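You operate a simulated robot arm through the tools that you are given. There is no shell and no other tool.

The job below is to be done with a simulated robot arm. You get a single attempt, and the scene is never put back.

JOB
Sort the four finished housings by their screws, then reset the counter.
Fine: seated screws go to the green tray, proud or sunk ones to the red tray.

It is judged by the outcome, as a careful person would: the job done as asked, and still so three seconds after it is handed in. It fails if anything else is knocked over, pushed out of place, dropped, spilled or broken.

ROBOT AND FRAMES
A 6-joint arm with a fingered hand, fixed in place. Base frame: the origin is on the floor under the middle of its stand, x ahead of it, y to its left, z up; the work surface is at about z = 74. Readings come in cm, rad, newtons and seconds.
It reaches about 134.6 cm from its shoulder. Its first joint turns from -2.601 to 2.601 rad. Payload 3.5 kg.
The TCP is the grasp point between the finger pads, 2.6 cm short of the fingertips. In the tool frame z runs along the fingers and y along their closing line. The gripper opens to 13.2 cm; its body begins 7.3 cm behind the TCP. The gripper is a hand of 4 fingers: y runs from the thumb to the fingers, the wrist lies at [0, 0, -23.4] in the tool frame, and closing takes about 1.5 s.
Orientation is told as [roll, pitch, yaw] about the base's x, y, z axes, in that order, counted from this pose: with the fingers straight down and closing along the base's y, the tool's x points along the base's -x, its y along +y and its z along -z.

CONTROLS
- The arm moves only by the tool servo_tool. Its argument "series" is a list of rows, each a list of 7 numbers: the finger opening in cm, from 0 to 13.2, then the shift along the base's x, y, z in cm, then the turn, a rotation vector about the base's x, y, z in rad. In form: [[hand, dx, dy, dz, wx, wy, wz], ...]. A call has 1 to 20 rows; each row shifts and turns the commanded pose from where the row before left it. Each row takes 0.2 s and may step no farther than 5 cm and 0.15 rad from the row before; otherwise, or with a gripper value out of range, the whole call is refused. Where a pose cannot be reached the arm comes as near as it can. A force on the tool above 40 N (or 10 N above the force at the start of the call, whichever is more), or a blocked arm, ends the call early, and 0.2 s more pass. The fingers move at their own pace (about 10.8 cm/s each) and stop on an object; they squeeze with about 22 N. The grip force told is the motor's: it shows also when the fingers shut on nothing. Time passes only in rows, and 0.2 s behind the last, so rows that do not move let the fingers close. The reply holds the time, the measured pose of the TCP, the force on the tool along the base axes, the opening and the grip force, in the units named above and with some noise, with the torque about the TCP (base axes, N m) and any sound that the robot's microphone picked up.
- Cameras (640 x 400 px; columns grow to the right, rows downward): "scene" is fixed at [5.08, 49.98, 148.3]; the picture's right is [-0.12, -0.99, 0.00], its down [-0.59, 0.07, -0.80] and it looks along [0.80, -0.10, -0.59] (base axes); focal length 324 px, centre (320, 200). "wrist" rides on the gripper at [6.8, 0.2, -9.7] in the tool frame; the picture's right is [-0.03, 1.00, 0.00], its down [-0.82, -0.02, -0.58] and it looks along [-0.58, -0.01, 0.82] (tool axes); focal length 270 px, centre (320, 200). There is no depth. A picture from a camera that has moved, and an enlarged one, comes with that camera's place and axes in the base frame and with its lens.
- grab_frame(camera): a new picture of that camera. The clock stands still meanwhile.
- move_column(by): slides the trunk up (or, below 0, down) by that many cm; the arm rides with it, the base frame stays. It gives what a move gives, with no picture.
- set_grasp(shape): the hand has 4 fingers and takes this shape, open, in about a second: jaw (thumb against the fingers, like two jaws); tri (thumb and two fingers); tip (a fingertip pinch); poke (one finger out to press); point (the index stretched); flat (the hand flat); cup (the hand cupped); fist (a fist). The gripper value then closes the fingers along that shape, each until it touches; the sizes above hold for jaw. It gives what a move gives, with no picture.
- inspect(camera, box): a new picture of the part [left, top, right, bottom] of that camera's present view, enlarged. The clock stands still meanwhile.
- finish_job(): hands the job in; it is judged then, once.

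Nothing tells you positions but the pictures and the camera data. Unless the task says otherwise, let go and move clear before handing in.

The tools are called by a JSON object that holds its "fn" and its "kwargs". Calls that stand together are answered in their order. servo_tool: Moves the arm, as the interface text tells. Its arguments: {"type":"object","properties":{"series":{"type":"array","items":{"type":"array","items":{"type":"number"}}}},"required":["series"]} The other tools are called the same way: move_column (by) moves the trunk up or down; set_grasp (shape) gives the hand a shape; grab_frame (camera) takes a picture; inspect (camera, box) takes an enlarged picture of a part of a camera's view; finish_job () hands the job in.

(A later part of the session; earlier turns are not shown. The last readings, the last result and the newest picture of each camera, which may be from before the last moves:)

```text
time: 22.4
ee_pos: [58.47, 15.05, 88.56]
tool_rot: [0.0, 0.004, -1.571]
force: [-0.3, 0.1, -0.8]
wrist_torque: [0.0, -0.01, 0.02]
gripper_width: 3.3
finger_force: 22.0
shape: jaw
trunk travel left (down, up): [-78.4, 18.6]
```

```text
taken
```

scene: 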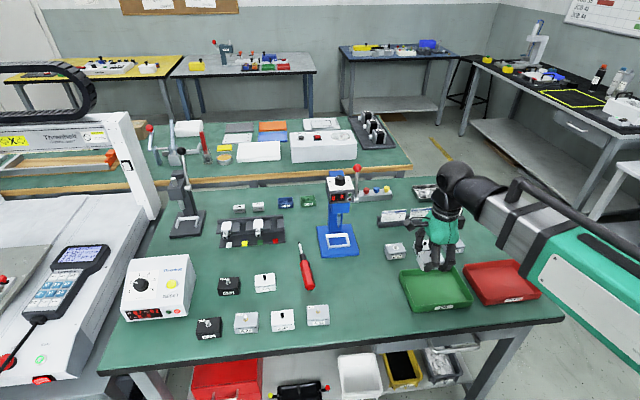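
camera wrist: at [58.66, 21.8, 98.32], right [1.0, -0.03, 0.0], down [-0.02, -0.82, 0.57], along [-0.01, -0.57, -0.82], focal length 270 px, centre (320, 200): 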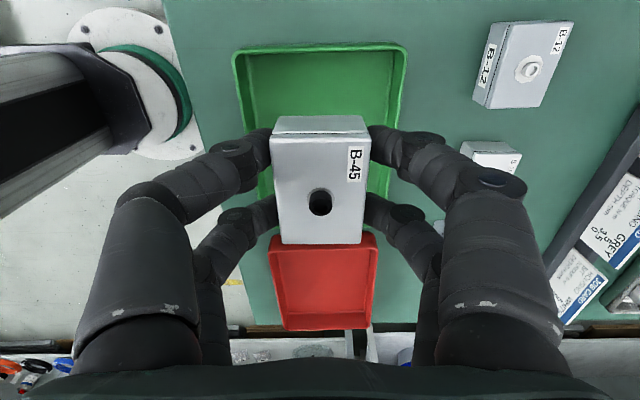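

B-45 is centred over the left half of the green tray (tray spans about x 52.6–64.6, y 3–19.8). Lowering 9.8 cm, still above contact.

{"fn": "move_column", "kwargs": {"by": -9.8}}

{"fn": "inspect", "kwargs": {"camera": "scene", "box": [380, 220, 510, 320]}}

{"fn": "grab_frame", "kwargs": {"camera": "wrist"}}

```text
time: 23.7
ee_pos: [58.5, 14.97, 78.72]
tool_rot: [0.0, 0.004, -1.571]
force: [0.1, -0.2, -2.0]
wrist_torque: [0.0, 0.01, 0.01]
gripper_width: 3.3
finger_force: 22.4
shape: jaw
trunk travel left (down, up): [-68.6, 28.4]
```

```text
4.00 times, centred on (445, 270) of scene
camera zoom: at [5.08, 49.98, 148.3], right [-0.12, -0.99, 0.0], down [-0.59, 0.07, -0.8], along [0.8, -0.1, -0.59], focal length 1296 px, centre (-180, -80)
```

zoom: 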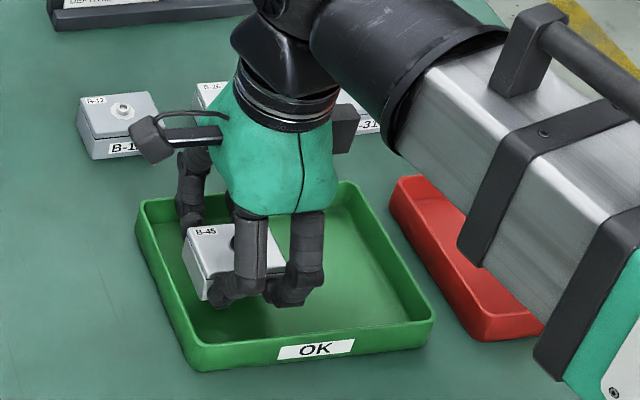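

```text
taken
camera wrist: at [58.68, 21.76, 88.52], right [1.0, -0.03, 0.0], down [-0.02, -0.82, 0.57], along [-0.01, -0.57, -0.82], focal length 270 px, centre (320, 200)
```

wrist: 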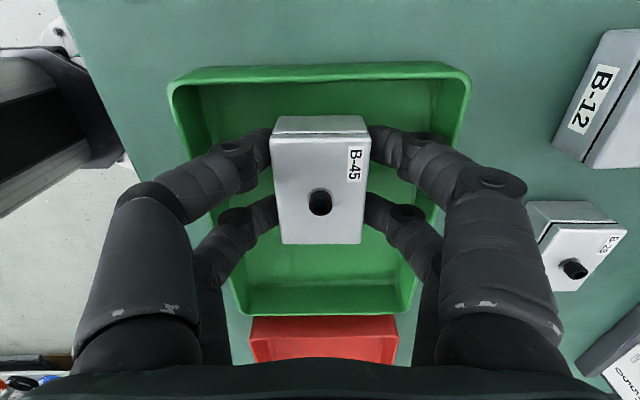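

Clear inside the tray walls. Lowering slowly in small steps until it touches the tray floor.

{"fn": "move_column", "kwargs": {"by": -0.8}}

```text
time: 24.2
ee_pos: [58.51, 15.04, 77.96]
tool_rot: [0.001, 0.004, -1.57]
force: [0.4, 0.4, -1.1]
wrist_torque: [0.01, -0.01, -0.02]
gripper_width: 3.31
finger_force: 22.1
shape: jaw
trunk travel left (down, up): [-67.8, 29.2]
```

{"fn": "move_column", "kwargs": {"by": -0.3}}

```text
time: 24.8
ee_pos: [58.45, 15.01, 77.68]
tool_rot: [0.0, 0.002, -1.571]
force: [0.0, 0.5, -1.0]
wrist_torque: [0.02, -0.04, 0.0]
gripper_width: 3.3
finger_force: 22.4
shape: jaw
trunk travel left (down, up): [-67.5, 29.5]
```

{"fn": "move_column", "kwargs": {"by": -0.2}}

```text
time: 25.3
ee_pos: [58.46, 14.96, 77.43]
tool_rot: [-0.001, 0.004, -1.571]
force: [-0.7, 0.2, -1.7]
wrist_torque: [-0.05, 0.0, -0.01]
gripper_width: 3.33
finger_force: 22.2
shape: jaw
trunk travel left (down, up): [-67.3, 29.7]
```

{"fn": "move_column", "kwargs": {"by": -0.15}}

```text
time: 25.8
ee_pos: [58.49, 14.97, 77.38]
tool_rot: [-0.001, 0.004, -1.57]
force: [1.2, 0.4, 9.5]
wrist_torque: [0.09, -0.01, 0.01]
gripper_width: 3.34
finger_force: 21.9
shape: jaw
trunk travel left (down, up): [-67.2, 29.8]
```

B-45 touches the tray floor (9.5 N). I'll open the fingers just a little so they clear the tray walls.

{"fn": "servo_tool", "kwargs": {"series": [[3.8, 0, 0, 0, 0, 0, 0], [4.2, 0, 0, 0, 0, 0, 0], [4.6, 0, 0, 0, 0, 0, 0], [4.6, 0, 0, 0, 0, 0, 0], [4.6, 0, 0, 0, 0, 0, 0]]}}

{"fn": "grab_frame", "kwargs": {"camera": "wrist"}}

```text
time: 27.0
ee_pos: [58.47, 14.95, 77.39]
tool_rot: [-0.001, 0.005, -1.57]
force: [-0.6, 0.1, -0.2]
wrist_torque: [-0.01, -0.02, 0.02]
gripper_width: 4.56
finger_force: 0.0
shape: jaw
trunk travel left (down, up): [-67.2, 29.8]
```

```text
taken
camera wrist: at [58.67, 21.76, 87.07], right [1.0, -0.03, 0.0], down [-0.02, -0.82, 0.57], along [-0.01, -0.57, -0.82], focal length 270 px, centre (320, 200)
```

wrist: 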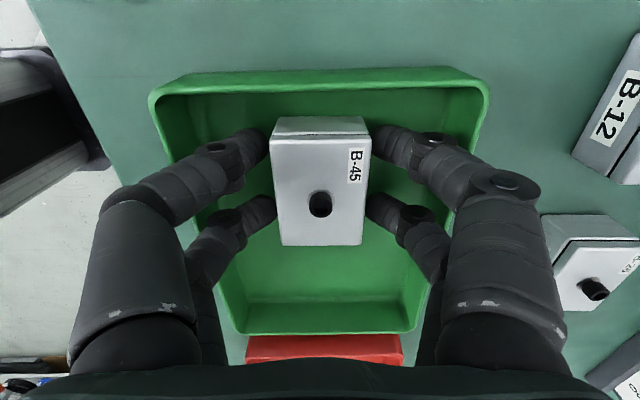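

A little wider for clearance, then lift.

{"fn": "servo_tool", "kwargs": {"series": [[5.0, 0, 0, 0, 0, 0, 0], [5.2, 0, 0, 0, 0, 0, 0], [5.2, 0, 0, 0, 0, 0, 0]]}}

{"fn": "grab_frame", "kwargs": {"camera": "wrist"}}

```text
time: 27.8
ee_pos: [58.4, 15.04, 77.38]
tool_rot: [0.0, 0.002, -1.57]
force: [0.0, -0.7, 0.5]
wrist_torque: [0.03, 0.0, 0.0]
gripper_width: 5.13
finger_force: 0.0
shape: jaw
trunk travel left (down, up): [-67.2, 29.8]
```

```text
taken
camera wrist: at [58.68, 21.76, 87.07], right [1.0, -0.03, 0.0], down [-0.02, -0.82, 0.57], along [-0.01, -0.57, -0.82], focal length 270 px, centre (320, 200)
```

wrist: 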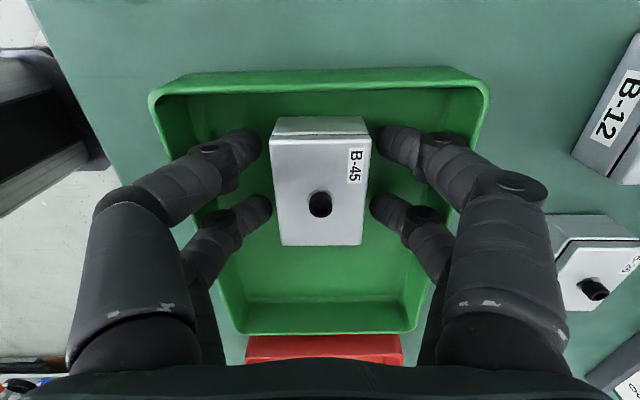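

Clear gaps on both sides. Lifting the hand straight up.

{"fn": "move_column", "kwargs": {"by": 11}}

{"fn": "grab_frame", "kwargs": {"camera": "wrist"}}

```text
time: 29.2
ee_pos: [58.43, 15.06, 88.39]
tool_rot: [-0.001, 0.003, -1.572]
force: [-0.7, -0.6, -0.2]
wrist_torque: [0.03, 0.01, 0.01]
gripper_width: 5.15
finger_force: 0.1
shape: jaw
trunk travel left (down, up): [-78.2, 18.8]
```

```text
taken
camera wrist: at [58.68, 21.76, 98.07], right [1.0, -0.03, 0.0], down [-0.02, -0.82, 0.57], along [-0.01, -0.57, -0.82], focal length 270 px, centre (320, 200)
```

wrist: 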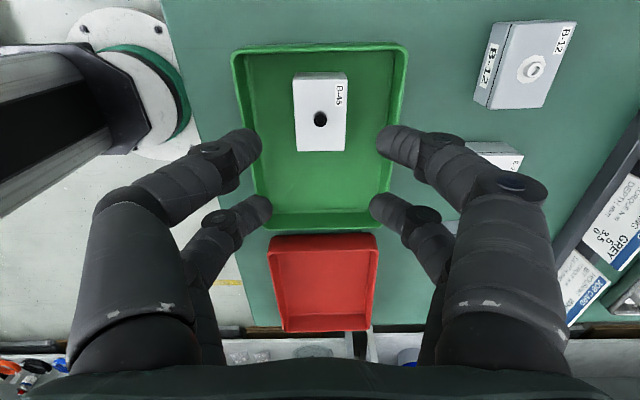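

B-45 sits in the green tray. Next I move over B-31 at about (73.6, -0.9).

{"fn": "servo_tool", "kwargs": {"series": [[8, 2.167, -2.28, 0, 0, 0, 0], [8, 2.167, -2.28, 0, 0, 0, 0], [8, 2.167, -2.28, 0, 0, 0, 0], [8, 2.167, -2.28, 0, 0, 0, 0], [8, 2.167, -2.28, 0, 0, 0, 0], [8, 2.167, -2.28, 0, 0, 0, 0], [8, 2.167, -2.28, 0, 0, 0, 0], [8, 0, 0, 0, 0, 0, 0]]}}

{"fn": "grab_frame", "kwargs": {"camera": "wrist"}}

{"fn": "inspect", "kwargs": {"camera": "wrist", "box": [240, 40, 400, 140]}}

```text
time: 31.0
ee_pos: [73.7, -0.91, 88.25]
tool_rot: [-0.001, 0.004, -1.572]
force: [0.4, 0.4, 0.6]
wrist_torque: [0.02, 0.01, -0.01]
gripper_width: 7.95
finger_force: 0.0
shape: jaw
trunk travel left (down, up): [-78.2, 18.8]
```

```text
taken
camera wrist: at [73.82, 5.82, 98.06], right [1.0, -0.02, 0.0], down [-0.02, -0.82, 0.57], along [-0.01, -0.57, -0.82], focal length 270 px, centre (320, 200)
```

wrist: 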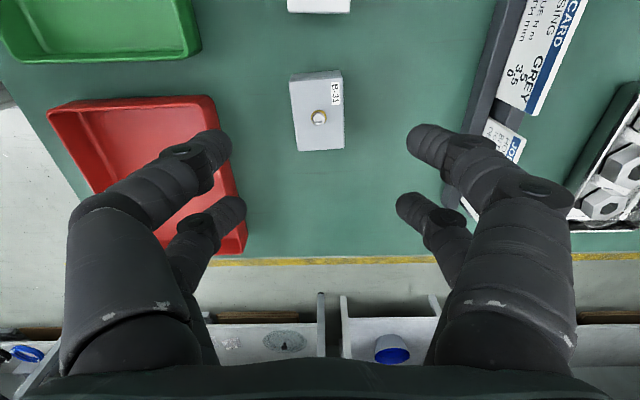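

```text
4.00 times, centred on (320, 90) of wrist
camera zoom: at [73.82, 5.82, 98.06], right [1.0, -0.02, 0.0], down [-0.02, -0.82, 0.57], along [-0.01, -0.57, -0.82], focal length 1081 px, centre (320, 640)
```

zoom: 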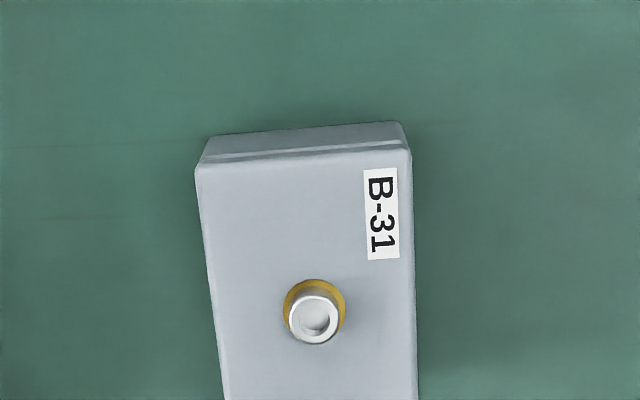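

B-31 is centred beneath the hand and turned about 4°. I'll match that angle, then descend to the same grasp height as before.

{"fn": "servo_tool", "kwargs": {"series": [[8, 0, -0.15, 0, 0, 0, 0.07], [8, 0, 0, 0, 0, 0, 0]]}}

{"fn": "move_column", "kwargs": {"by": -11.2}}

{"fn": "grab_frame", "kwargs": {"camera": "wrist"}}

```text
time: 31.6
ee_pos: [73.69, -1.07, 88.32]
tool_rot: [-0.001, 0.005, -1.501]
force: [-0.4, 0.6, 0.5]
wrist_torque: [-0.02, 0.01, 0.02]
gripper_width: 7.96
finger_force: 0.0
shape: jaw
trunk travel left (down, up): [-78.2, 18.8]
```

```text
time: 33.0
ee_pos: [73.6, -1.05, 77.23]
tool_rot: [-0.001, 0.003, -1.503]
force: [-0.7, -0.1, 0.4]
wrist_torque: [-0.04, 0.02, -0.01]
gripper_width: 7.97
finger_force: 0.1
shape: jaw
trunk travel left (down, up): [-67.0, 30.0]
```

```text
taken
camera wrist: at [73.33, 5.69, 86.88], right [1.0, 0.04, 0.0], down [0.04, -0.82, 0.57], along [0.03, -0.57, -0.82], focal length 270 px, centre (320, 200)
```

wrist: 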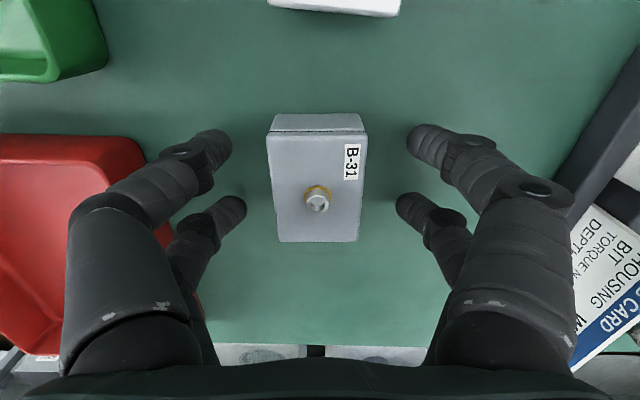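

Aligned and centred on B-31. Closing the fingers.

{"fn": "servo_tool", "kwargs": {"series": [[6, -0.1, 0, 0, 0, 0, 0], [5, 0, 0, 0, 0, 0, 0], [4, 0, 0, 0, 0, 0, 0], [3, 0, 0, 0, 0, 0, 0], [2, 0, 0, 0, 0, 0, 0], [2, 0, 0, 0, 0, 0, 0], [2, 0, 0, 0, 0, 0, 0], [2, 0, 0, 0, 0, 0, 0]]}}

{"fn": "grab_frame", "kwargs": {"camera": "wrist"}}

```text
time: 34.8
ee_pos: [73.47, -0.95, 77.12]
tool_rot: [0.0, 0.002, -1.502]
force: [0.2, 0.7, 0.6]
wrist_torque: [0.0, -0.01, -0.03]
gripper_width: 3.32
finger_force: 22.2
shape: jaw
trunk travel left (down, up): [-67.0, 30.0]
```

```text
taken
camera wrist: at [73.21, 5.71, 86.87], right [1.0, 0.04, 0.0], down [0.04, -0.82, 0.57], along [0.03, -0.57, -0.82], focal length 270 px, centre (320, 200)
```

wrist: 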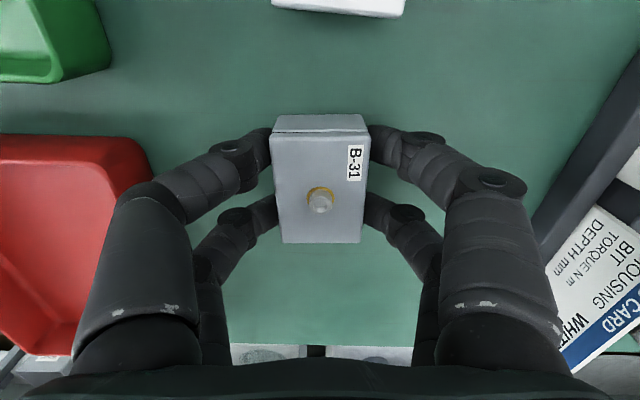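

B-31 is gripped like the first one. Lifting.

{"fn": "move_column", "kwargs": {"by": 11.4}}

{"fn": "grab_frame", "kwargs": {"camera": "wrist"}}

```text
time: 36.3
ee_pos: [73.42, -0.97, 88.52]
tool_rot: [0.001, 0.003, -1.501]
force: [-0.6, -0.6, 0.3]
wrist_torque: [0.02, 0.04, 0.0]
gripper_width: 3.33
finger_force: 22.5
shape: jaw
trunk travel left (down, up): [-78.4, 18.6]
```

```text
taken
camera wrist: at [73.22, 5.71, 98.26], right [1.0, 0.04, 0.0], down [0.04, -0.82, 0.57], along [0.03, -0.57, -0.82], focal length 270 px, centre (320, 200)
```

wrist: 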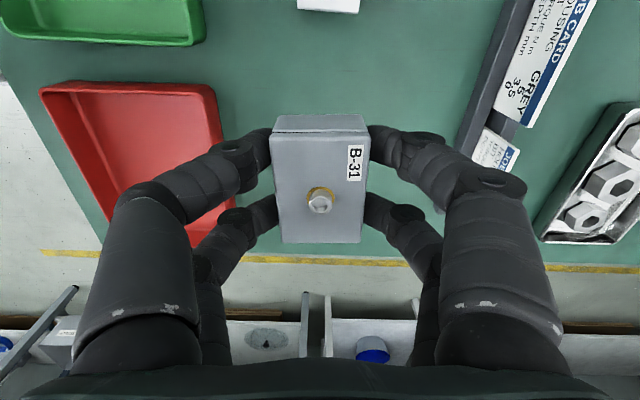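

Moving B-31 over the free half of the green tray, at about (58.5, 7.6).

{"fn": "servo_tool", "kwargs": {"series": [[2, -2.487, 1.428, 0, 0, 0, -0.035], [2, -2.487, 1.428, 0, 0, 0, -0.035], [2, -2.487, 1.428, 0, 0, 0, 0], [2, -2.487, 1.428, 0, 0, 0, 0], [2, -2.487, 1.428, 0, 0, 0, 0], [2, -2.487, 1.428, 0, 0, 0, 0], [2, 0, 0, 0, 0, 0, 0]]}}

{"fn": "grab_frame", "kwargs": {"camera": "wrist"}}

{"fn": "grab_frame", "kwargs": {"camera": "scene"}}

```text
time: 37.9
ee_pos: [58.48, 7.53, 88.46]
tool_rot: [0.001, 0.001, -1.57]
force: [-0.3, -0.4, -0.2]
wrist_torque: [-0.01, -0.02, -0.01]
gripper_width: 3.32
finger_force: 21.9
shape: jaw
trunk travel left (down, up): [-78.4, 18.6]
```

```text
taken
camera wrist: at [58.77, 14.38, 98.28], right [1.0, -0.03, 0.0], down [-0.02, -0.82, 0.57], along [-0.01, -0.57, -0.82], focal length 270 px, centre (320, 200)
```

wrist: 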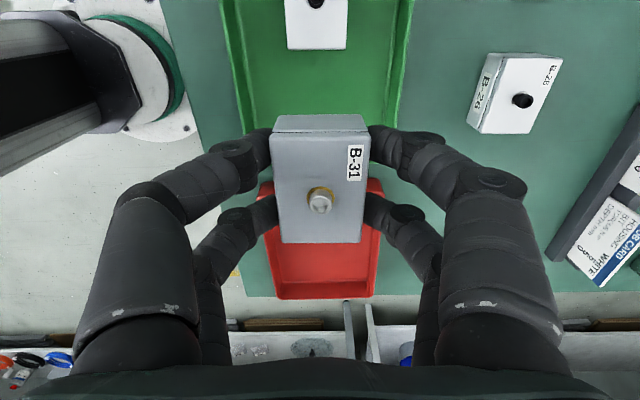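

```text
taken
```

scene: 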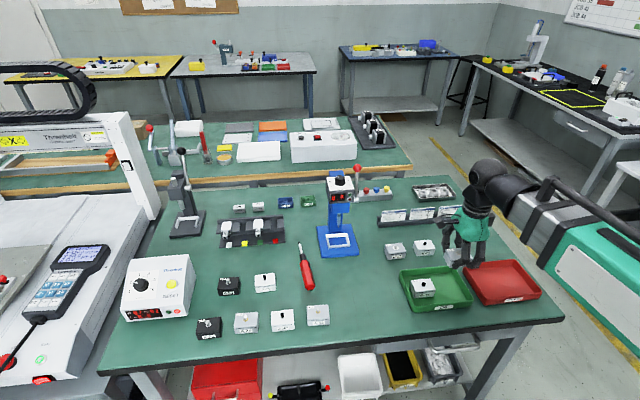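

Gap to B-45 is about 1.9 cm. Lowering to just above the tray floor.

{"fn": "move_column", "kwargs": {"by": -10.5}}

{"fn": "grab_frame", "kwargs": {"camera": "wrist"}}

```text
time: 39.3
ee_pos: [58.55, 7.52, 77.94]
tool_rot: [0.0, 0.004, -1.57]
force: [0.1, 0.6, -0.5]
wrist_torque: [-0.03, 0.01, 0.02]
gripper_width: 3.31
finger_force: 22.0
shape: jaw
trunk travel left (down, up): [-67.9, 29.1]
```

```text
taken
camera wrist: at [58.79, 14.34, 87.77], right [1.0, -0.03, 0.0], down [-0.02, -0.82, 0.57], along [-0.01, -0.57, -0.82], focal length 270 px, centre (320, 200)
```

wrist: 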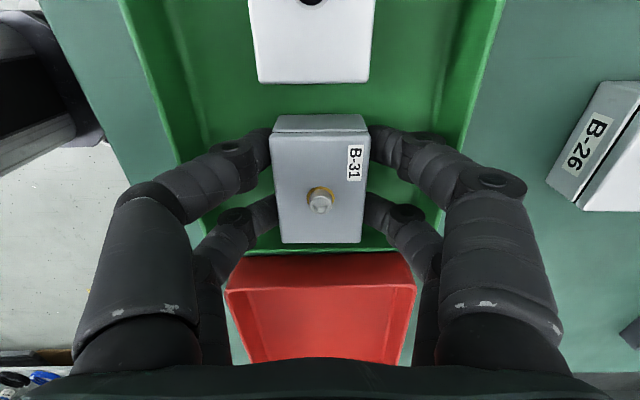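

{"fn": "move_column", "kwargs": {"by": -0.4}}

```text
time: 39.8
ee_pos: [58.55, 7.65, 77.64]
tool_rot: [-0.001, 0.005, -1.571]
force: [-0.6, 0.1, -0.4]
wrist_torque: [0.02, -0.03, -0.01]
gripper_width: 3.3
finger_force: 21.8
shape: jaw
trunk travel left (down, up): [-67.5, 29.5]
```

{"fn": "move_column", "kwargs": {"by": -0.2}}

```text
time: 40.3
ee_pos: [58.55, 7.6, 77.44]
tool_rot: [0.0, 0.002, -1.572]
force: [1.1, 0.4, 3.8]
wrist_torque: [0.03, 0.03, 0.01]
gripper_width: 3.35
finger_force: 21.9
shape: jaw
trunk travel left (down, up): [-67.3, 29.7]
```

B-31 has touched the tray floor. Releasing with a small opening.

{"fn": "servo_tool", "kwargs": {"series": [[3.8, 0, 0, 0, 0, 0, 0], [4.2, 0, 0, 0, 0, 0, 0], [4.6, 0, 0, 0, 0, 0, 0], [5.0, 0, 0, 0, 0, 0, 0], [5.2, 0, 0, 0, 0, 0, 0], [5.2, 0, 0, 0, 0, 0, 0]]}}

{"fn": "grab_frame", "kwargs": {"camera": "wrist"}}

```text
time: 41.7
ee_pos: [58.61, 7.64, 77.3]
tool_rot: [0.0, 0.005, -1.572]
force: [-0.2, -0.5, 0.1]
wrist_torque: [0.03, 0.02, 0.0]
gripper_width: 5.15
finger_force: 0.0
shape: jaw
trunk travel left (down, up): [-67.3, 29.7]
```

```text
taken
camera wrist: at [58.8, 14.35, 87.17], right [1.0, -0.03, 0.0], down [-0.02, -0.82, 0.57], along [-0.01, -0.57, -0.82], focal length 270 px, centre (320, 200)
```

wrist: 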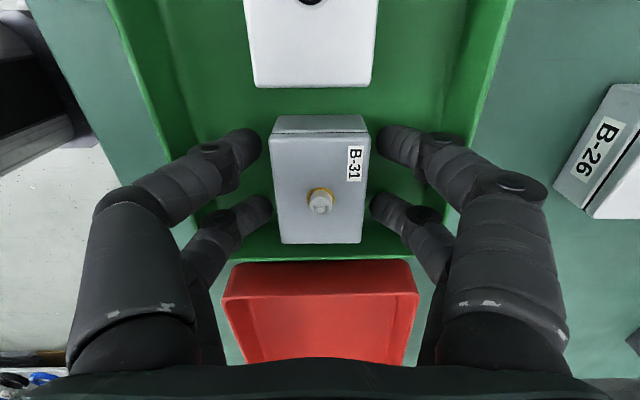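

{"fn": "move_column", "kwargs": {"by": 11}}

{"fn": "grab_frame", "kwargs": {"camera": "wrist"}}

```text
time: 43.1
ee_pos: [58.67, 7.54, 88.45]
tool_rot: [-0.001, 0.004, -1.571]
force: [1.1, -0.2, -0.7]
wrist_torque: [-0.05, 0.0, -0.01]
gripper_width: 5.16
finger_force: 0.1
shape: jaw
trunk travel left (down, up): [-78.3, 18.7]
```

```text
taken
camera wrist: at [58.8, 14.35, 98.17], right [1.0, -0.03, 0.0], down [-0.02, -0.82, 0.57], along [-0.01, -0.57, -0.82], focal length 270 px, centre (320, 200)
```

wrist: 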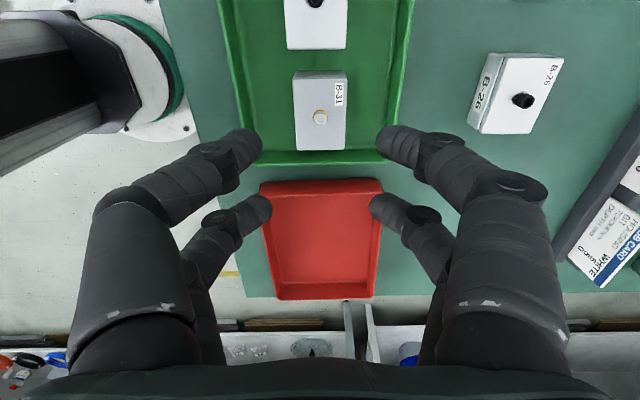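

Both good ones are in the green tray. Next is B-26 (proud), at about (73.8, 8.6).

{"fn": "servo_tool", "kwargs": {"series": [[8, 2.52, 0.17, 0, 0, 0, 0], [8, 2.52, 0.17, 0, 0, 0, 0], [8, 2.52, 0.17, 0, 0, 0, 0], [8, 2.52, 0.17, 0, 0, 0, 0], [8, 2.52, 0.17, 0, 0, 0, 0], [8, 2.52, 0.17, 0, 0, 0, 0], [8, 0, 0, 0, 0, 0, 0]]}}

{"fn": "grab_frame", "kwargs": {"camera": "wrist"}}

{"fn": "inspect", "kwargs": {"camera": "wrist", "box": [240, 60, 400, 160]}}

```text
time: 44.7
ee_pos: [73.65, 8.63, 88.33]
tool_rot: [0.001, 0.003, -1.571]
force: [-0.3, -0.9, 0.3]
wrist_torque: [0.03, 0.02, -0.01]
gripper_width: 7.96
finger_force: 0.1
shape: jaw
trunk travel left (down, up): [-78.3, 18.7]
```

```text
taken
camera wrist: at [73.87, 15.35, 98.16], right [1.0, -0.03, 0.0], down [-0.02, -0.82, 0.57], along [-0.01, -0.57, -0.82], focal length 270 px, centre (320, 200)
```

wrist: 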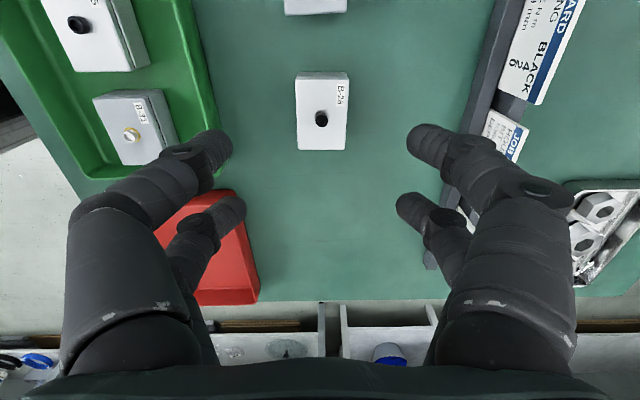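

```text
4.00 times, centred on (320, 110) of wrist
camera zoom: at [73.87, 15.35, 98.16], right [1.0, -0.03, 0.0], down [-0.02, -0.82, 0.57], along [-0.01, -0.57, -0.82], focal length 1081 px, centre (320, 560)
```

zoom: 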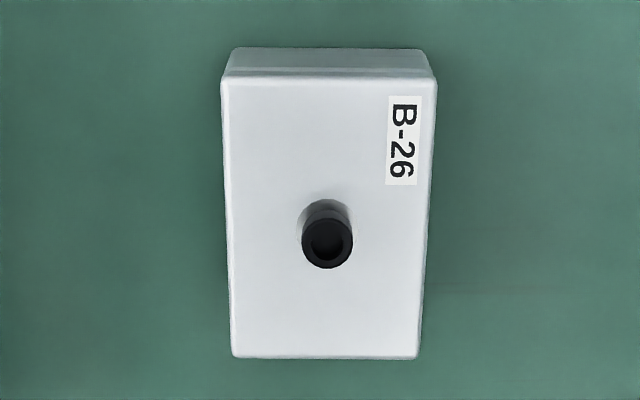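

B-26 is straight and centred within 0.15 cm. Fine adjust, then descend.

{"fn": "servo_tool", "kwargs": {"series": [[8, 0.1, -0.1, 0, 0, 0, 0], [8, 0, 0, 0, 0, 0, 0]]}}

{"fn": "move_column", "kwargs": {"by": -11.3}}

{"fn": "grab_frame", "kwargs": {"camera": "wrist"}}

```text
time: 45.3
ee_pos: [73.63, 8.52, 88.45]
tool_rot: [-0.001, 0.003, -1.569]
force: [-0.5, 1.7, -0.1]
wrist_torque: [-0.01, 0.0, -0.01]
gripper_width: 7.97
finger_force: 0.2
shape: jaw
trunk travel left (down, up): [-78.3, 18.7]
```

```text
time: 46.8
ee_pos: [73.68, 8.43, 77.18]
tool_rot: [-0.001, 0.002, -1.571]
force: [-0.2, 0.2, -0.4]
wrist_torque: [0.04, 0.02, 0.03]
gripper_width: 7.94
finger_force: 0.1
shape: jaw
trunk travel left (down, up): [-67.0, 30.0]
```

```text
taken
camera wrist: at [73.92, 15.22, 86.88], right [1.0, -0.03, 0.0], down [-0.02, -0.82, 0.57], along [-0.01, -0.57, -0.82], focal length 270 px, centre (320, 200)
```

wrist: 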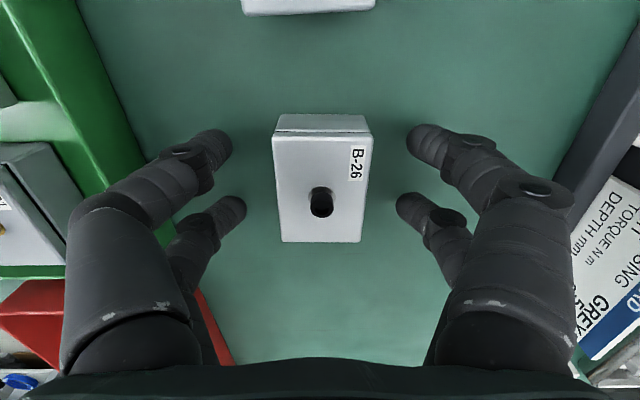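

{"fn": "servo_tool", "kwargs": {"series": [[6, 0, 0, 0, 0, 0, 0], [5, 0, 0, 0, 0, 0, 0], [4, 0, 0, 0, 0, 0, 0], [3, 0, 0, 0, 0, 0, 0], [2, 0, 0, 0, 0, 0, 0], [2, 0, 0, 0, 0, 0, 0], [2, 0, 0, 0, 0, 0, 0], [2, 0, 0, 0, 0, 0, 0]]}}

{"fn": "grab_frame", "kwargs": {"camera": "wrist"}}

```text
time: 48.6
ee_pos: [73.76, 8.45, 77.09]
tool_rot: [0.0, 0.004, -1.571]
force: [0.0, -0.3, 0.0]
wrist_torque: [0.0, 0.01, 0.03]
gripper_width: 3.32
finger_force: 22.4
shape: jaw
trunk travel left (down, up): [-67.0, 30.0]
```

```text
taken
camera wrist: at [73.93, 15.22, 86.87], right [1.0, -0.03, 0.0], down [-0.02, -0.82, 0.57], along [-0.01, -0.57, -0.82], focal length 270 px, centre (320, 200)
```

wrist: 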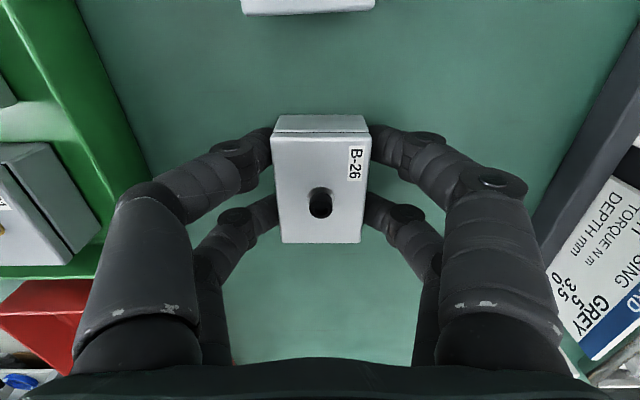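

B-26 is gripped. Lifting.

{"fn": "move_column", "kwargs": {"by": 11.4}}

{"fn": "grab_frame", "kwargs": {"camera": "wrist"}}

```text
time: 50.0
ee_pos: [73.73, 8.43, 88.47]
tool_rot: [-0.001, 0.003, -1.57]
force: [0.0, 1.2, -0.7]
wrist_torque: [-0.01, -0.02, 0.01]
gripper_width: 3.28
finger_force: 22.1
shape: jaw
trunk travel left (down, up): [-78.4, 18.6]
```

```text
taken
camera wrist: at [73.93, 15.23, 98.26], right [1.0, -0.03, 0.0], down [-0.02, -0.82, 0.57], along [-0.01, -0.57, -0.82], focal length 270 px, centre (320, 200)
```

wrist: 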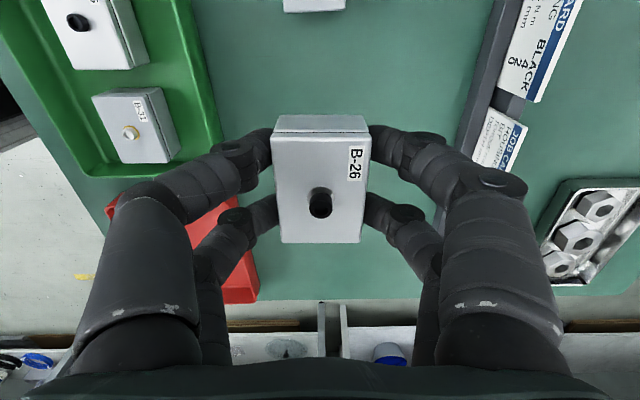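

Moving B-26 over the far half of the red tray, about (58.6, -11.4).

{"fn": "servo_tool", "kwargs": {"series": [[2, -1.681, -2.203, 0, 0, 0, 0], [2, -1.681, -2.203, 0, 0, 0, 0], [2, -1.681, -2.203, 0, 0, 0, 0], [2, -1.681, -2.203, 0, 0, 0, 0], [2, -1.681, -2.203, 0, 0, 0, 0], [2, -1.681, -2.203, 0, 0, 0, 0], [2, -1.681, -2.203, 0, 0, 0, 0], [2, -1.681, -2.203, 0, 0, 0, 0], [2, -1.681, -2.203, 0, 0, 0, 0], [2, 0, 0, 0, 0, 0, 0]]}}

{"fn": "grab_frame", "kwargs": {"camera": "wrist"}}

{"fn": "grab_frame", "kwargs": {"camera": "scene"}}

```text
time: 52.2
ee_pos: [58.68, -11.12, 88.53]
tool_rot: [0.0, 0.006, -1.572]
force: [0.2, -0.3, -0.7]
wrist_torque: [0.02, -0.02, 0.01]
gripper_width: 3.29
finger_force: 21.6
shape: jaw
trunk travel left (down, up): [-78.4, 18.6]
```

```text
taken
camera wrist: at [58.92, -4.42, 98.27], right [1.0, -0.02, 0.0], down [-0.02, -0.82, 0.57], along [-0.01, -0.57, -0.82], focal length 270 px, centre (320, 200)
```

wrist: 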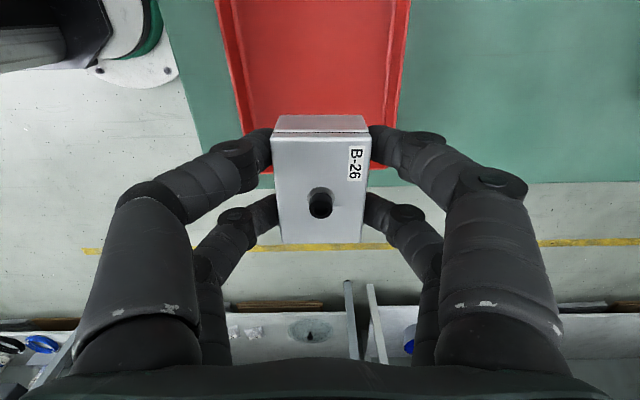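

```text
taken
```

scene: 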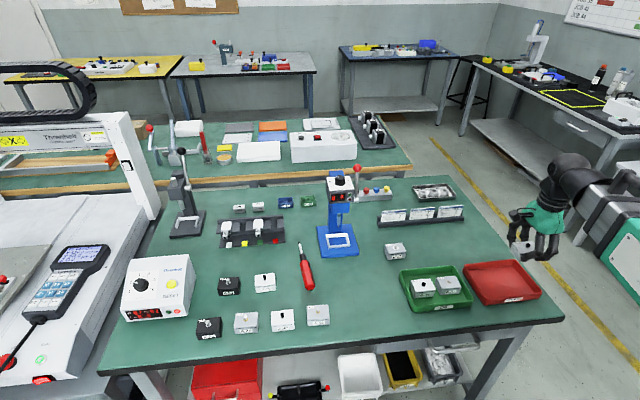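

Position is right: housing at y ≈ -14 to -8.3 and the tray's far wall at -16.4. Lowering.

{"fn": "move_column", "kwargs": {"by": -10.5}}

{"fn": "grab_frame", "kwargs": {"camera": "wrist"}}

{"fn": "inspect", "kwargs": {"camera": "scene", "box": [440, 210, 600, 320]}}

```text
time: 53.6
ee_pos: [58.75, -11.24, 78.04]
tool_rot: [-0.002, 0.003, -1.573]
force: [0.0, -0.2, -0.5]
wrist_torque: [0.02, -0.02, 0.04]
gripper_width: 3.27
finger_force: 21.9
shape: jaw
trunk travel left (down, up): [-67.9, 29.1]
```

```text
taken
camera wrist: at [58.93, -4.39, 87.77], right [1.0, -0.03, 0.0], down [-0.02, -0.82, 0.57], along [-0.01, -0.57, -0.82], focal length 270 px, centre (320, 200)
```

wrist: 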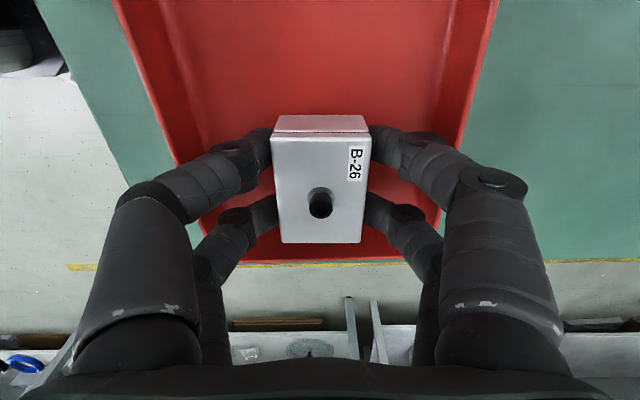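

```text
3.64 times, centred on (520, 265) of scene
camera zoom: at [5.08, 49.98, 148.3], right [-0.12, -0.99, 0.0], down [-0.59, 0.07, -0.8], along [0.8, -0.1, -0.59], focal length 1178 px, centre (-407, -36)
```

zoom: 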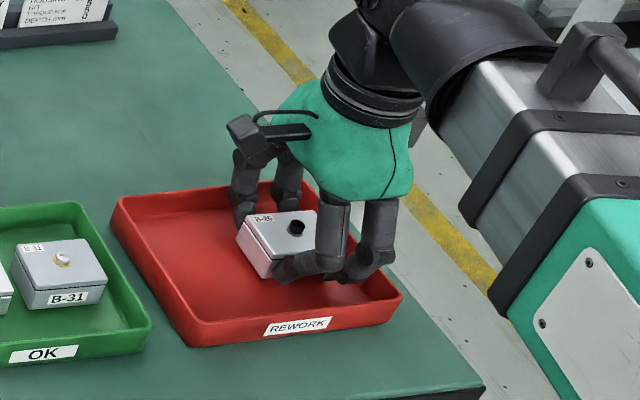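

{"fn": "move_column", "kwargs": {"by": -0.4}}

```text
time: 54.1
ee_pos: [58.72, -11.22, 77.57]
tool_rot: [0.001, 0.004, -1.571]
force: [0.3, 0.7, -1.7]
wrist_torque: [0.01, 0.04, 0.05]
gripper_width: 3.3
finger_force: 22.6
shape: jaw
trunk travel left (down, up): [-67.5, 29.5]
```

{"fn": "move_column", "kwargs": {"by": -0.2}}

```text
time: 54.6
ee_pos: [58.72, -11.25, 77.41]
tool_rot: [-0.002, 0.003, -1.572]
force: [0.6, -0.4, 3.6]
wrist_torque: [0.03, 0.03, 0.02]
gripper_width: 3.32
finger_force: 22.1
shape: jaw
trunk travel left (down, up): [-67.3, 29.7]
```

B-26 is on the red tray floor. Releasing gently.

{"fn": "servo_tool", "kwargs": {"series": [[3.8, 0, 0, 0, 0, 0, 0], [4.2, 0, 0, 0, 0, 0, 0], [4.6, 0, 0, 0, 0, 0, 0], [5.0, 0, 0, 0, 0, 0, 0], [5.2, 0, 0, 0, 0, 0, 0], [5.2, 0, 0, 0, 0, 0, 0]]}}

{"fn": "grab_frame", "kwargs": {"camera": "wrist"}}

```text
time: 56.0
ee_pos: [58.73, -11.22, 77.33]
tool_rot: [0.0, 0.003, -1.572]
force: [-0.6, -0.1, 0.2]
wrist_torque: [-0.02, 0.03, -0.02]
gripper_width: 5.17
finger_force: 0.1
shape: jaw
trunk travel left (down, up): [-67.3, 29.7]
```

```text
taken
camera wrist: at [58.93, -4.39, 87.17], right [1.0, -0.03, 0.0], down [-0.02, -0.82, 0.57], along [-0.01, -0.57, -0.82], focal length 270 px, centre (320, 200)
```

wrist: 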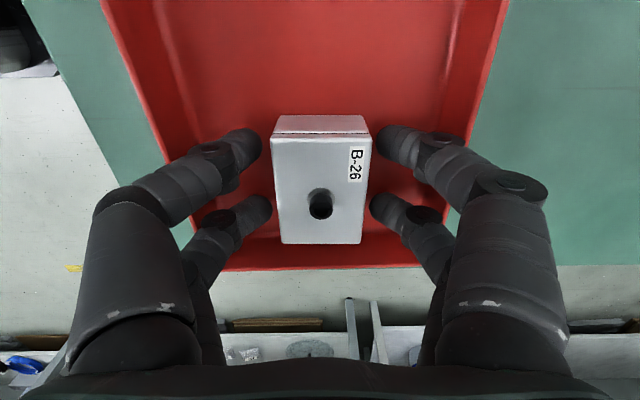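

{"fn": "move_column", "kwargs": {"by": 11}}

{"fn": "grab_frame", "kwargs": {"camera": "wrist"}}

```text
time: 57.5
ee_pos: [58.84, -11.1, 88.47]
tool_rot: [-0.001, 0.003, -1.571]
force: [0.4, 0.3, 0.1]
wrist_torque: [0.0, -0.04, 0.01]
gripper_width: 5.17
finger_force: 0.0
shape: jaw
trunk travel left (down, up): [-78.3, 18.7]
```

```text
taken
camera wrist: at [58.93, -4.39, 98.17], right [1.0, -0.03, 0.0], down [-0.02, -0.82, 0.57], along [-0.01, -0.57, -0.82], focal length 270 px, centre (320, 200)
```

wrist: 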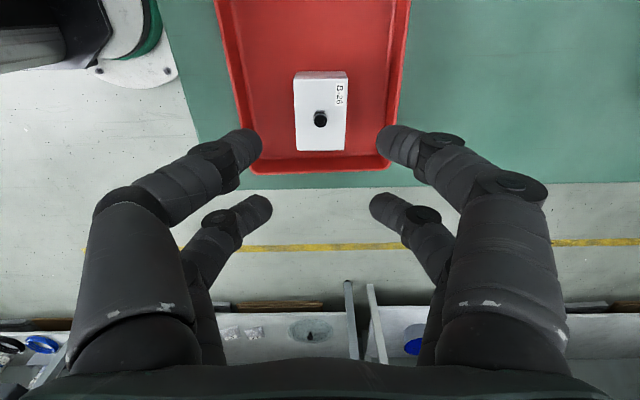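

B-26 is placed. Last one: B-12 (sunk), at about (73.6, 18.1); the blue press at y ≥ 28 stays clear.

{"fn": "servo_tool", "kwargs": {"series": [[8, 1.345, 2.655, 0, 0, 0, 0], [8, 1.345, 2.655, 0, 0, 0, 0], [8, 1.345, 2.655, 0, 0, 0, 0], [8, 1.345, 2.655, 0, 0, 0, 0], [8, 1.345, 2.655, 0, 0, 0, 0], [8, 1.345, 2.655, 0, 0, 0, 0], [8, 1.345, 2.655, 0, 0, 0, 0], [8, 1.345, 2.655, 0, 0, 0, 0], [8, 1.345, 2.655, 0, 0, 0, 0], [8, 1.345, 2.655, 0, 0, 0, 0], [8, 1.345, 2.655, 0, 0, 0, 0], [8, 0, 0, 0, 0, 0, 0]]}}

{"fn": "grab_frame", "kwargs": {"camera": "wrist"}}

{"fn": "inspect", "kwargs": {"camera": "wrist", "box": [240, 60, 400, 160]}}

{"fn": "grab_frame", "kwargs": {"camera": "scene"}}

```text
time: 60.1
ee_pos: [73.33, 17.97, 88.37]
tool_rot: [0.0, 0.004, -1.571]
force: [1.0, -0.3, -0.6]
wrist_torque: [0.01, 0.0, 0.0]
gripper_width: 7.94
finger_force: 0.0
shape: jaw
trunk travel left (down, up): [-78.3, 18.7]
```

```text
taken
camera wrist: at [73.56, 24.81, 98.16], right [1.0, -0.03, 0.0], down [-0.02, -0.82, 0.57], along [-0.01, -0.57, -0.82], focal length 270 px, centre (320, 200)
```

wrist: 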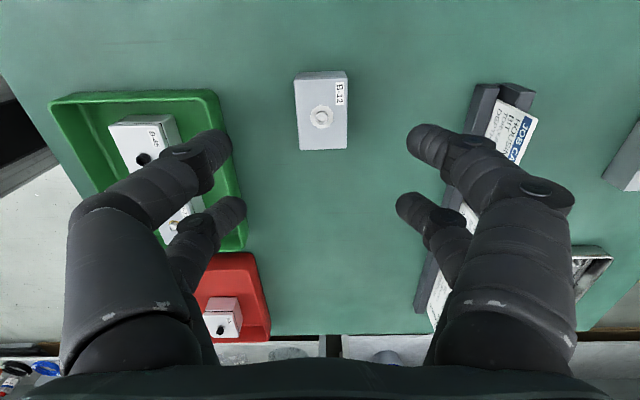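

```text
4.00 times, centred on (320, 110) of wrist
camera zoom: at [73.56, 24.81, 98.16], right [1.0, -0.03, 0.0], down [-0.02, -0.82, 0.57], along [-0.01, -0.57, -0.82], focal length 1081 px, centre (320, 560)
```

zoom: 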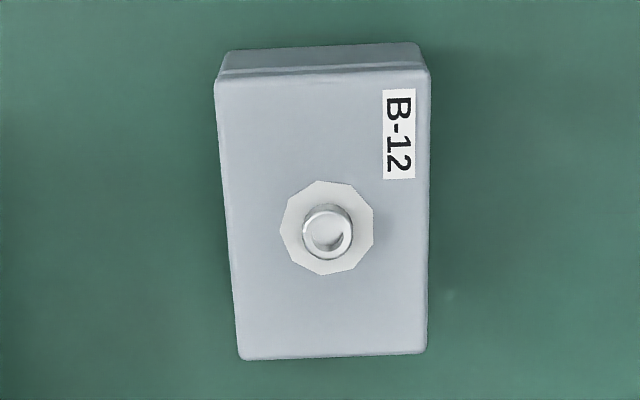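

```text
taken
```

scene: 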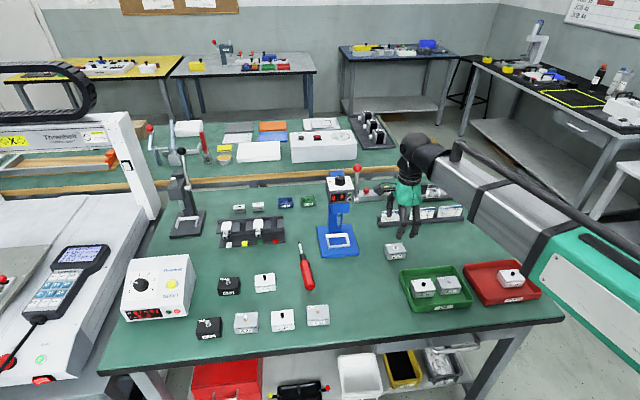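

B-12 confirmed with the crushed ring and lower head. It's centred within 0.15 cm and turned about 2°; adjusting and descending.

{"fn": "servo_tool", "kwargs": {"series": [[8, 0.15, 0, 0, 0, 0, 0.037], [8, 0, 0, 0, 0, 0, 0]]}}

{"fn": "move_column", "kwargs": {"by": -11.3}}

{"fn": "grab_frame", "kwargs": {"camera": "wrist"}}

```text
time: 60.7
ee_pos: [73.57, 17.92, 88.44]
tool_rot: [0.001, 0.004, -1.533]
force: [-0.3, 0.6, -0.2]
wrist_torque: [0.01, 0.02, -0.04]
gripper_width: 7.94
finger_force: 0.2
shape: jaw
trunk travel left (down, up): [-78.3, 18.7]
```

```text
time: 62.1
ee_pos: [73.46, 18.02, 77.07]
tool_rot: [0.001, 0.005, -1.534]
force: [-0.9, -0.1, -0.5]
wrist_torque: [0.05, 0.02, -0.01]
gripper_width: 7.95
finger_force: 0.1
shape: jaw
trunk travel left (down, up): [-67.0, 30.0]
```

```text
taken
camera wrist: at [73.5, 24.77, 86.88], right [1.0, 0.01, 0.0], down [0.01, -0.82, 0.57], along [0.01, -0.57, -0.82], focal length 270 px, centre (320, 200)
```

wrist: 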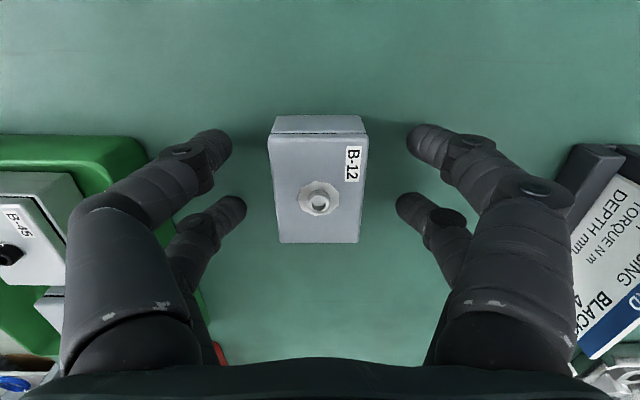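

{"fn": "servo_tool", "kwargs": {"series": [[6, -0.08, 0, 0, 0, 0, 0], [5, 0, 0, 0, 0, 0, 0], [4, 0, 0, 0, 0, 0, 0], [3, 0, 0, 0, 0, 0, 0], [2, 0, 0, 0, 0, 0, 0], [2, 0, 0, 0, 0, 0, 0], [2, 0, 0, 0, 0, 0, 0], [2, 0, 0, 0, 0, 0, 0]]}}

{"fn": "grab_frame", "kwargs": {"camera": "wrist"}}

```text
time: 63.9
ee_pos: [73.58, 17.9, 77.03]
tool_rot: [0.0, 0.003, -1.534]
force: [-0.1, 0.2, 0.3]
wrist_torque: [0.02, -0.03, 0.01]
gripper_width: 3.32
finger_force: 21.6
shape: jaw
trunk travel left (down, up): [-67.0, 30.0]
```

```text
taken
camera wrist: at [73.42, 24.75, 86.87], right [1.0, 0.01, 0.0], down [0.01, -0.82, 0.57], along [0.01, -0.57, -0.82], focal length 270 px, centre (320, 200)
```

wrist: 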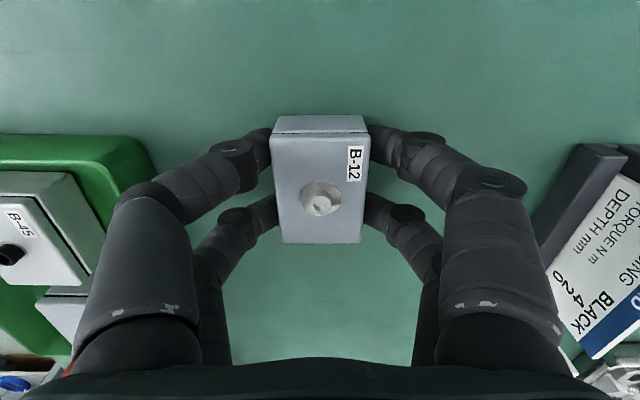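

B-12 is gripped. Lifting.

{"fn": "move_column", "kwargs": {"by": 11.4}}

{"fn": "grab_frame", "kwargs": {"camera": "wrist"}}

```text
time: 65.3
ee_pos: [73.56, 18.08, 88.5]
tool_rot: [0.0, 0.004, -1.535]
force: [-0.3, 0.7, -1.1]
wrist_torque: [0.01, -0.01, -0.03]
gripper_width: 3.32
finger_force: 21.9
shape: jaw
trunk travel left (down, up): [-78.4, 18.6]
```

```text
taken
camera wrist: at [73.43, 24.75, 98.26], right [1.0, 0.01, 0.0], down [0.01, -0.82, 0.57], along [0.01, -0.57, -0.82], focal length 270 px, centre (320, 200)
```

wrist: 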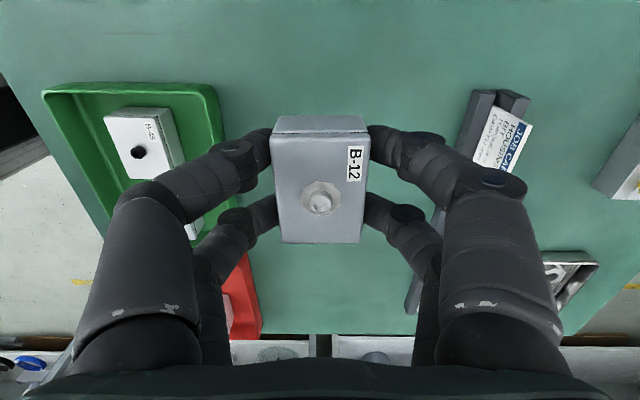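

Moving B-12 to the near half of the red tray, about (58.7, -3.7).

{"fn": "servo_tool", "kwargs": {"series": [[2, -1.651, -2.42, 0, 0, 0, -0.037], [2, -1.651, -2.42, 0, 0, 0, 0], [2, -1.651, -2.42, 0, 0, 0, 0], [2, -1.651, -2.42, 0, 0, 0, 0], [2, -1.651, -2.42, 0, 0, 0, 0], [2, -1.651, -2.42, 0, 0, 0, 0], [2, -1.651, -2.42, 0, 0, 0, 0], [2, -1.651, -2.42, 0, 0, 0, 0], [2, -1.651, -2.42, 0, 0, 0, 0], [2, 0, 0, 0, 0, 0, 0]]}}

{"fn": "grab_frame", "kwargs": {"camera": "wrist"}}

{"fn": "grab_frame", "kwargs": {"camera": "scene"}}

```text
time: 67.5
ee_pos: [58.83, -3.7, 88.47]
tool_rot: [0.001, 0.004, -1.57]
force: [0.9, -0.7, -0.9]
wrist_torque: [0.0, 0.01, 0.04]
gripper_width: 3.31
finger_force: 22.3
shape: jaw
trunk travel left (down, up): [-78.4, 18.6]
```

```text
taken
camera wrist: at [59.02, 3.05, 98.28], right [1.0, -0.03, 0.0], down [-0.02, -0.82, 0.57], along [-0.01, -0.57, -0.82], focal length 270 px, centre (320, 200)
```

wrist: 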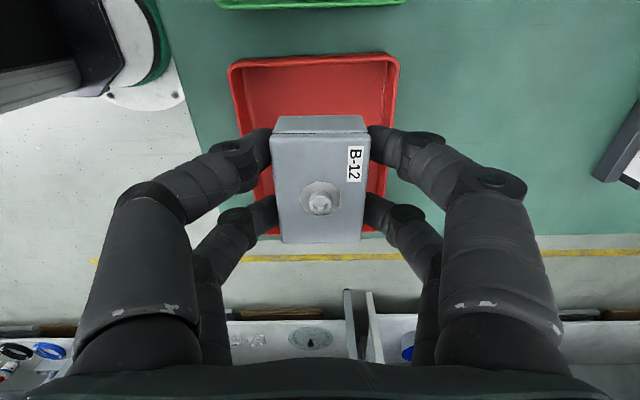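

```text
taken
```

scene: 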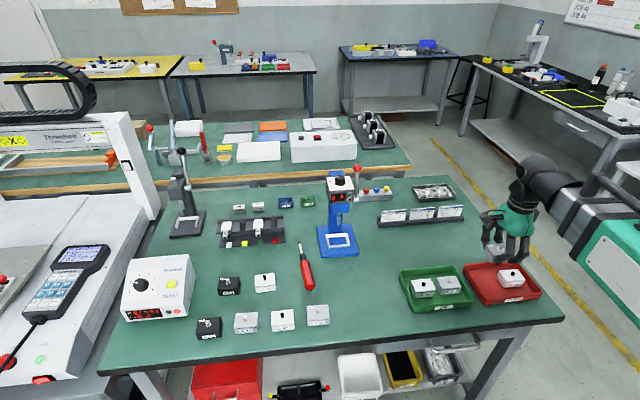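

The red tray's near wall is at about y ≈ 0, a bit closer than I assumed. I'll shift B-12 by -0.7 in y to sit midway between that wall and B-26.

{"fn": "servo_tool", "kwargs": {"series": [[2, -0.1, -0.7, 0, 0, 0, 0], [2, 0, 0, 0, 0, 0, 0]]}}

{"fn": "move_column", "kwargs": {"by": -8.5}}

{"fn": "grab_frame", "kwargs": {"camera": "wrist"}}

{"fn": "inspect", "kwargs": {"camera": "scene", "box": [430, 220, 570, 320]}}

```text
time: 68.2
ee_pos: [58.58, -4.34, 88.46]
tool_rot: [0.0, 0.002, -1.57]
force: [-0.2, 0.2, -0.8]
wrist_torque: [0.0, 0.02, -0.01]
gripper_width: 3.29
finger_force: 22.4
shape: jaw
trunk travel left (down, up): [-78.4, 18.6]
```

```text
time: 69.4
ee_pos: [58.7, -4.29, 79.97]
tool_rot: [0.0, 0.003, -1.571]
force: [-0.2, -0.7, -0.2]
wrist_torque: [-0.02, 0.02, 0.01]
gripper_width: 3.33
finger_force: 22.2
shape: jaw
trunk travel left (down, up): [-69.9, 27.1]
```

```text
taken
camera wrist: at [58.92, 2.39, 89.77], right [1.0, -0.03, 0.0], down [-0.02, -0.82, 0.57], along [-0.01, -0.57, -0.82], focal length 270 px, centre (320, 200)
```

wrist: 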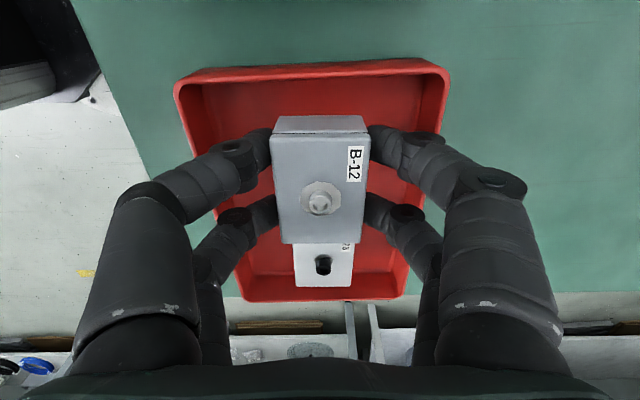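

```text
4.00 times, centred on (500, 270) of scene
camera zoom: at [5.08, 49.98, 148.3], right [-0.12, -0.99, 0.0], down [-0.59, 0.07, -0.8], along [0.8, -0.1, -0.59], focal length 1296 px, centre (-400, -80)
```

zoom: 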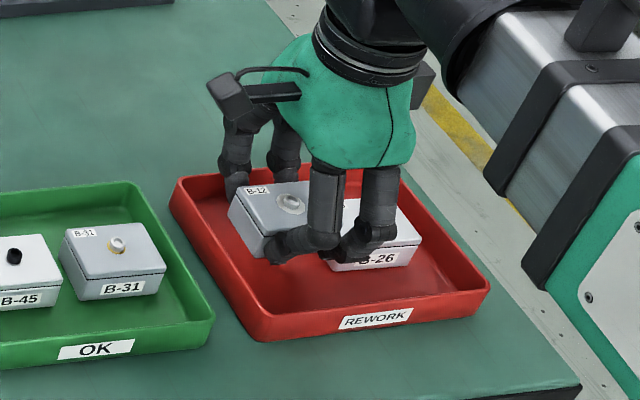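

{"fn": "move_column", "kwargs": {"by": -2.0}}

{"fn": "grab_frame", "kwargs": {"camera": "wrist"}}

{"fn": "inspect", "kwargs": {"camera": "scene", "box": [430, 220, 570, 320]}}

```text
time: 70.0
ee_pos: [58.72, -4.37, 77.96]
tool_rot: [0.001, 0.005, -1.571]
force: [-0.7, 0.3, 0.9]
wrist_torque: [-0.03, -0.02, 0.0]
gripper_width: 3.32
finger_force: 22.3
shape: jaw
trunk travel left (down, up): [-67.9, 29.1]
```

```text
taken
camera wrist: at [58.92, 2.39, 87.77], right [1.0, -0.03, 0.0], down [-0.02, -0.82, 0.57], along [-0.01, -0.57, -0.82], focal length 270 px, centre (320, 200)
```

wrist: 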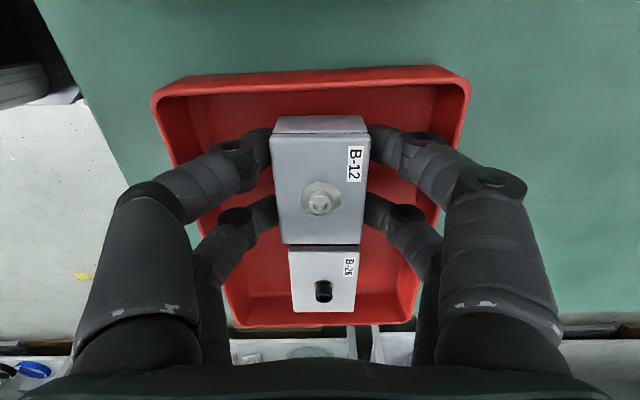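

```text
4.00 times, centred on (500, 270) of scene
camera zoom: at [5.08, 49.98, 148.3], right [-0.12, -0.99, 0.0], down [-0.59, 0.07, -0.8], along [0.8, -0.1, -0.59], focal length 1296 px, centre (-400, -80)
```

zoom: 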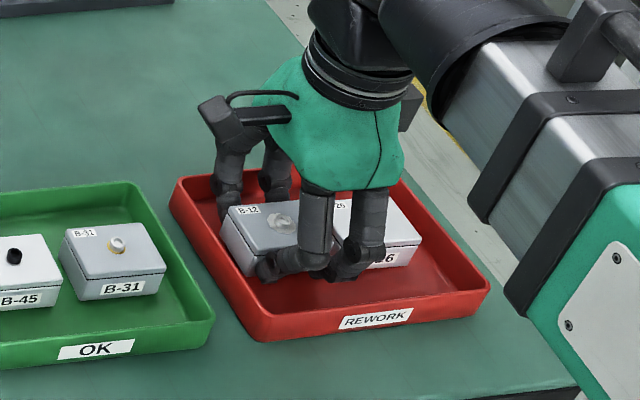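

{"fn": "move_column", "kwargs": {"by": -0.4}}

```text
time: 70.6
ee_pos: [58.8, -4.41, 77.61]
tool_rot: [0.0, 0.003, -1.569]
force: [0.2, -0.3, -1.0]
wrist_torque: [0.04, 0.0, 0.0]
gripper_width: 3.32
finger_force: 21.7
shape: jaw
trunk travel left (down, up): [-67.5, 29.5]
```

{"fn": "move_column", "kwargs": {"by": -0.2}}

```text
time: 71.1
ee_pos: [58.53, -4.46, 77.46]
tool_rot: [0.0, 0.003, -1.571]
force: [0.9, 0.0, 3.3]
wrist_torque: [0.0, -0.02, -0.02]
gripper_width: 3.33
finger_force: 22.2
shape: jaw
trunk travel left (down, up): [-67.3, 29.7]
```

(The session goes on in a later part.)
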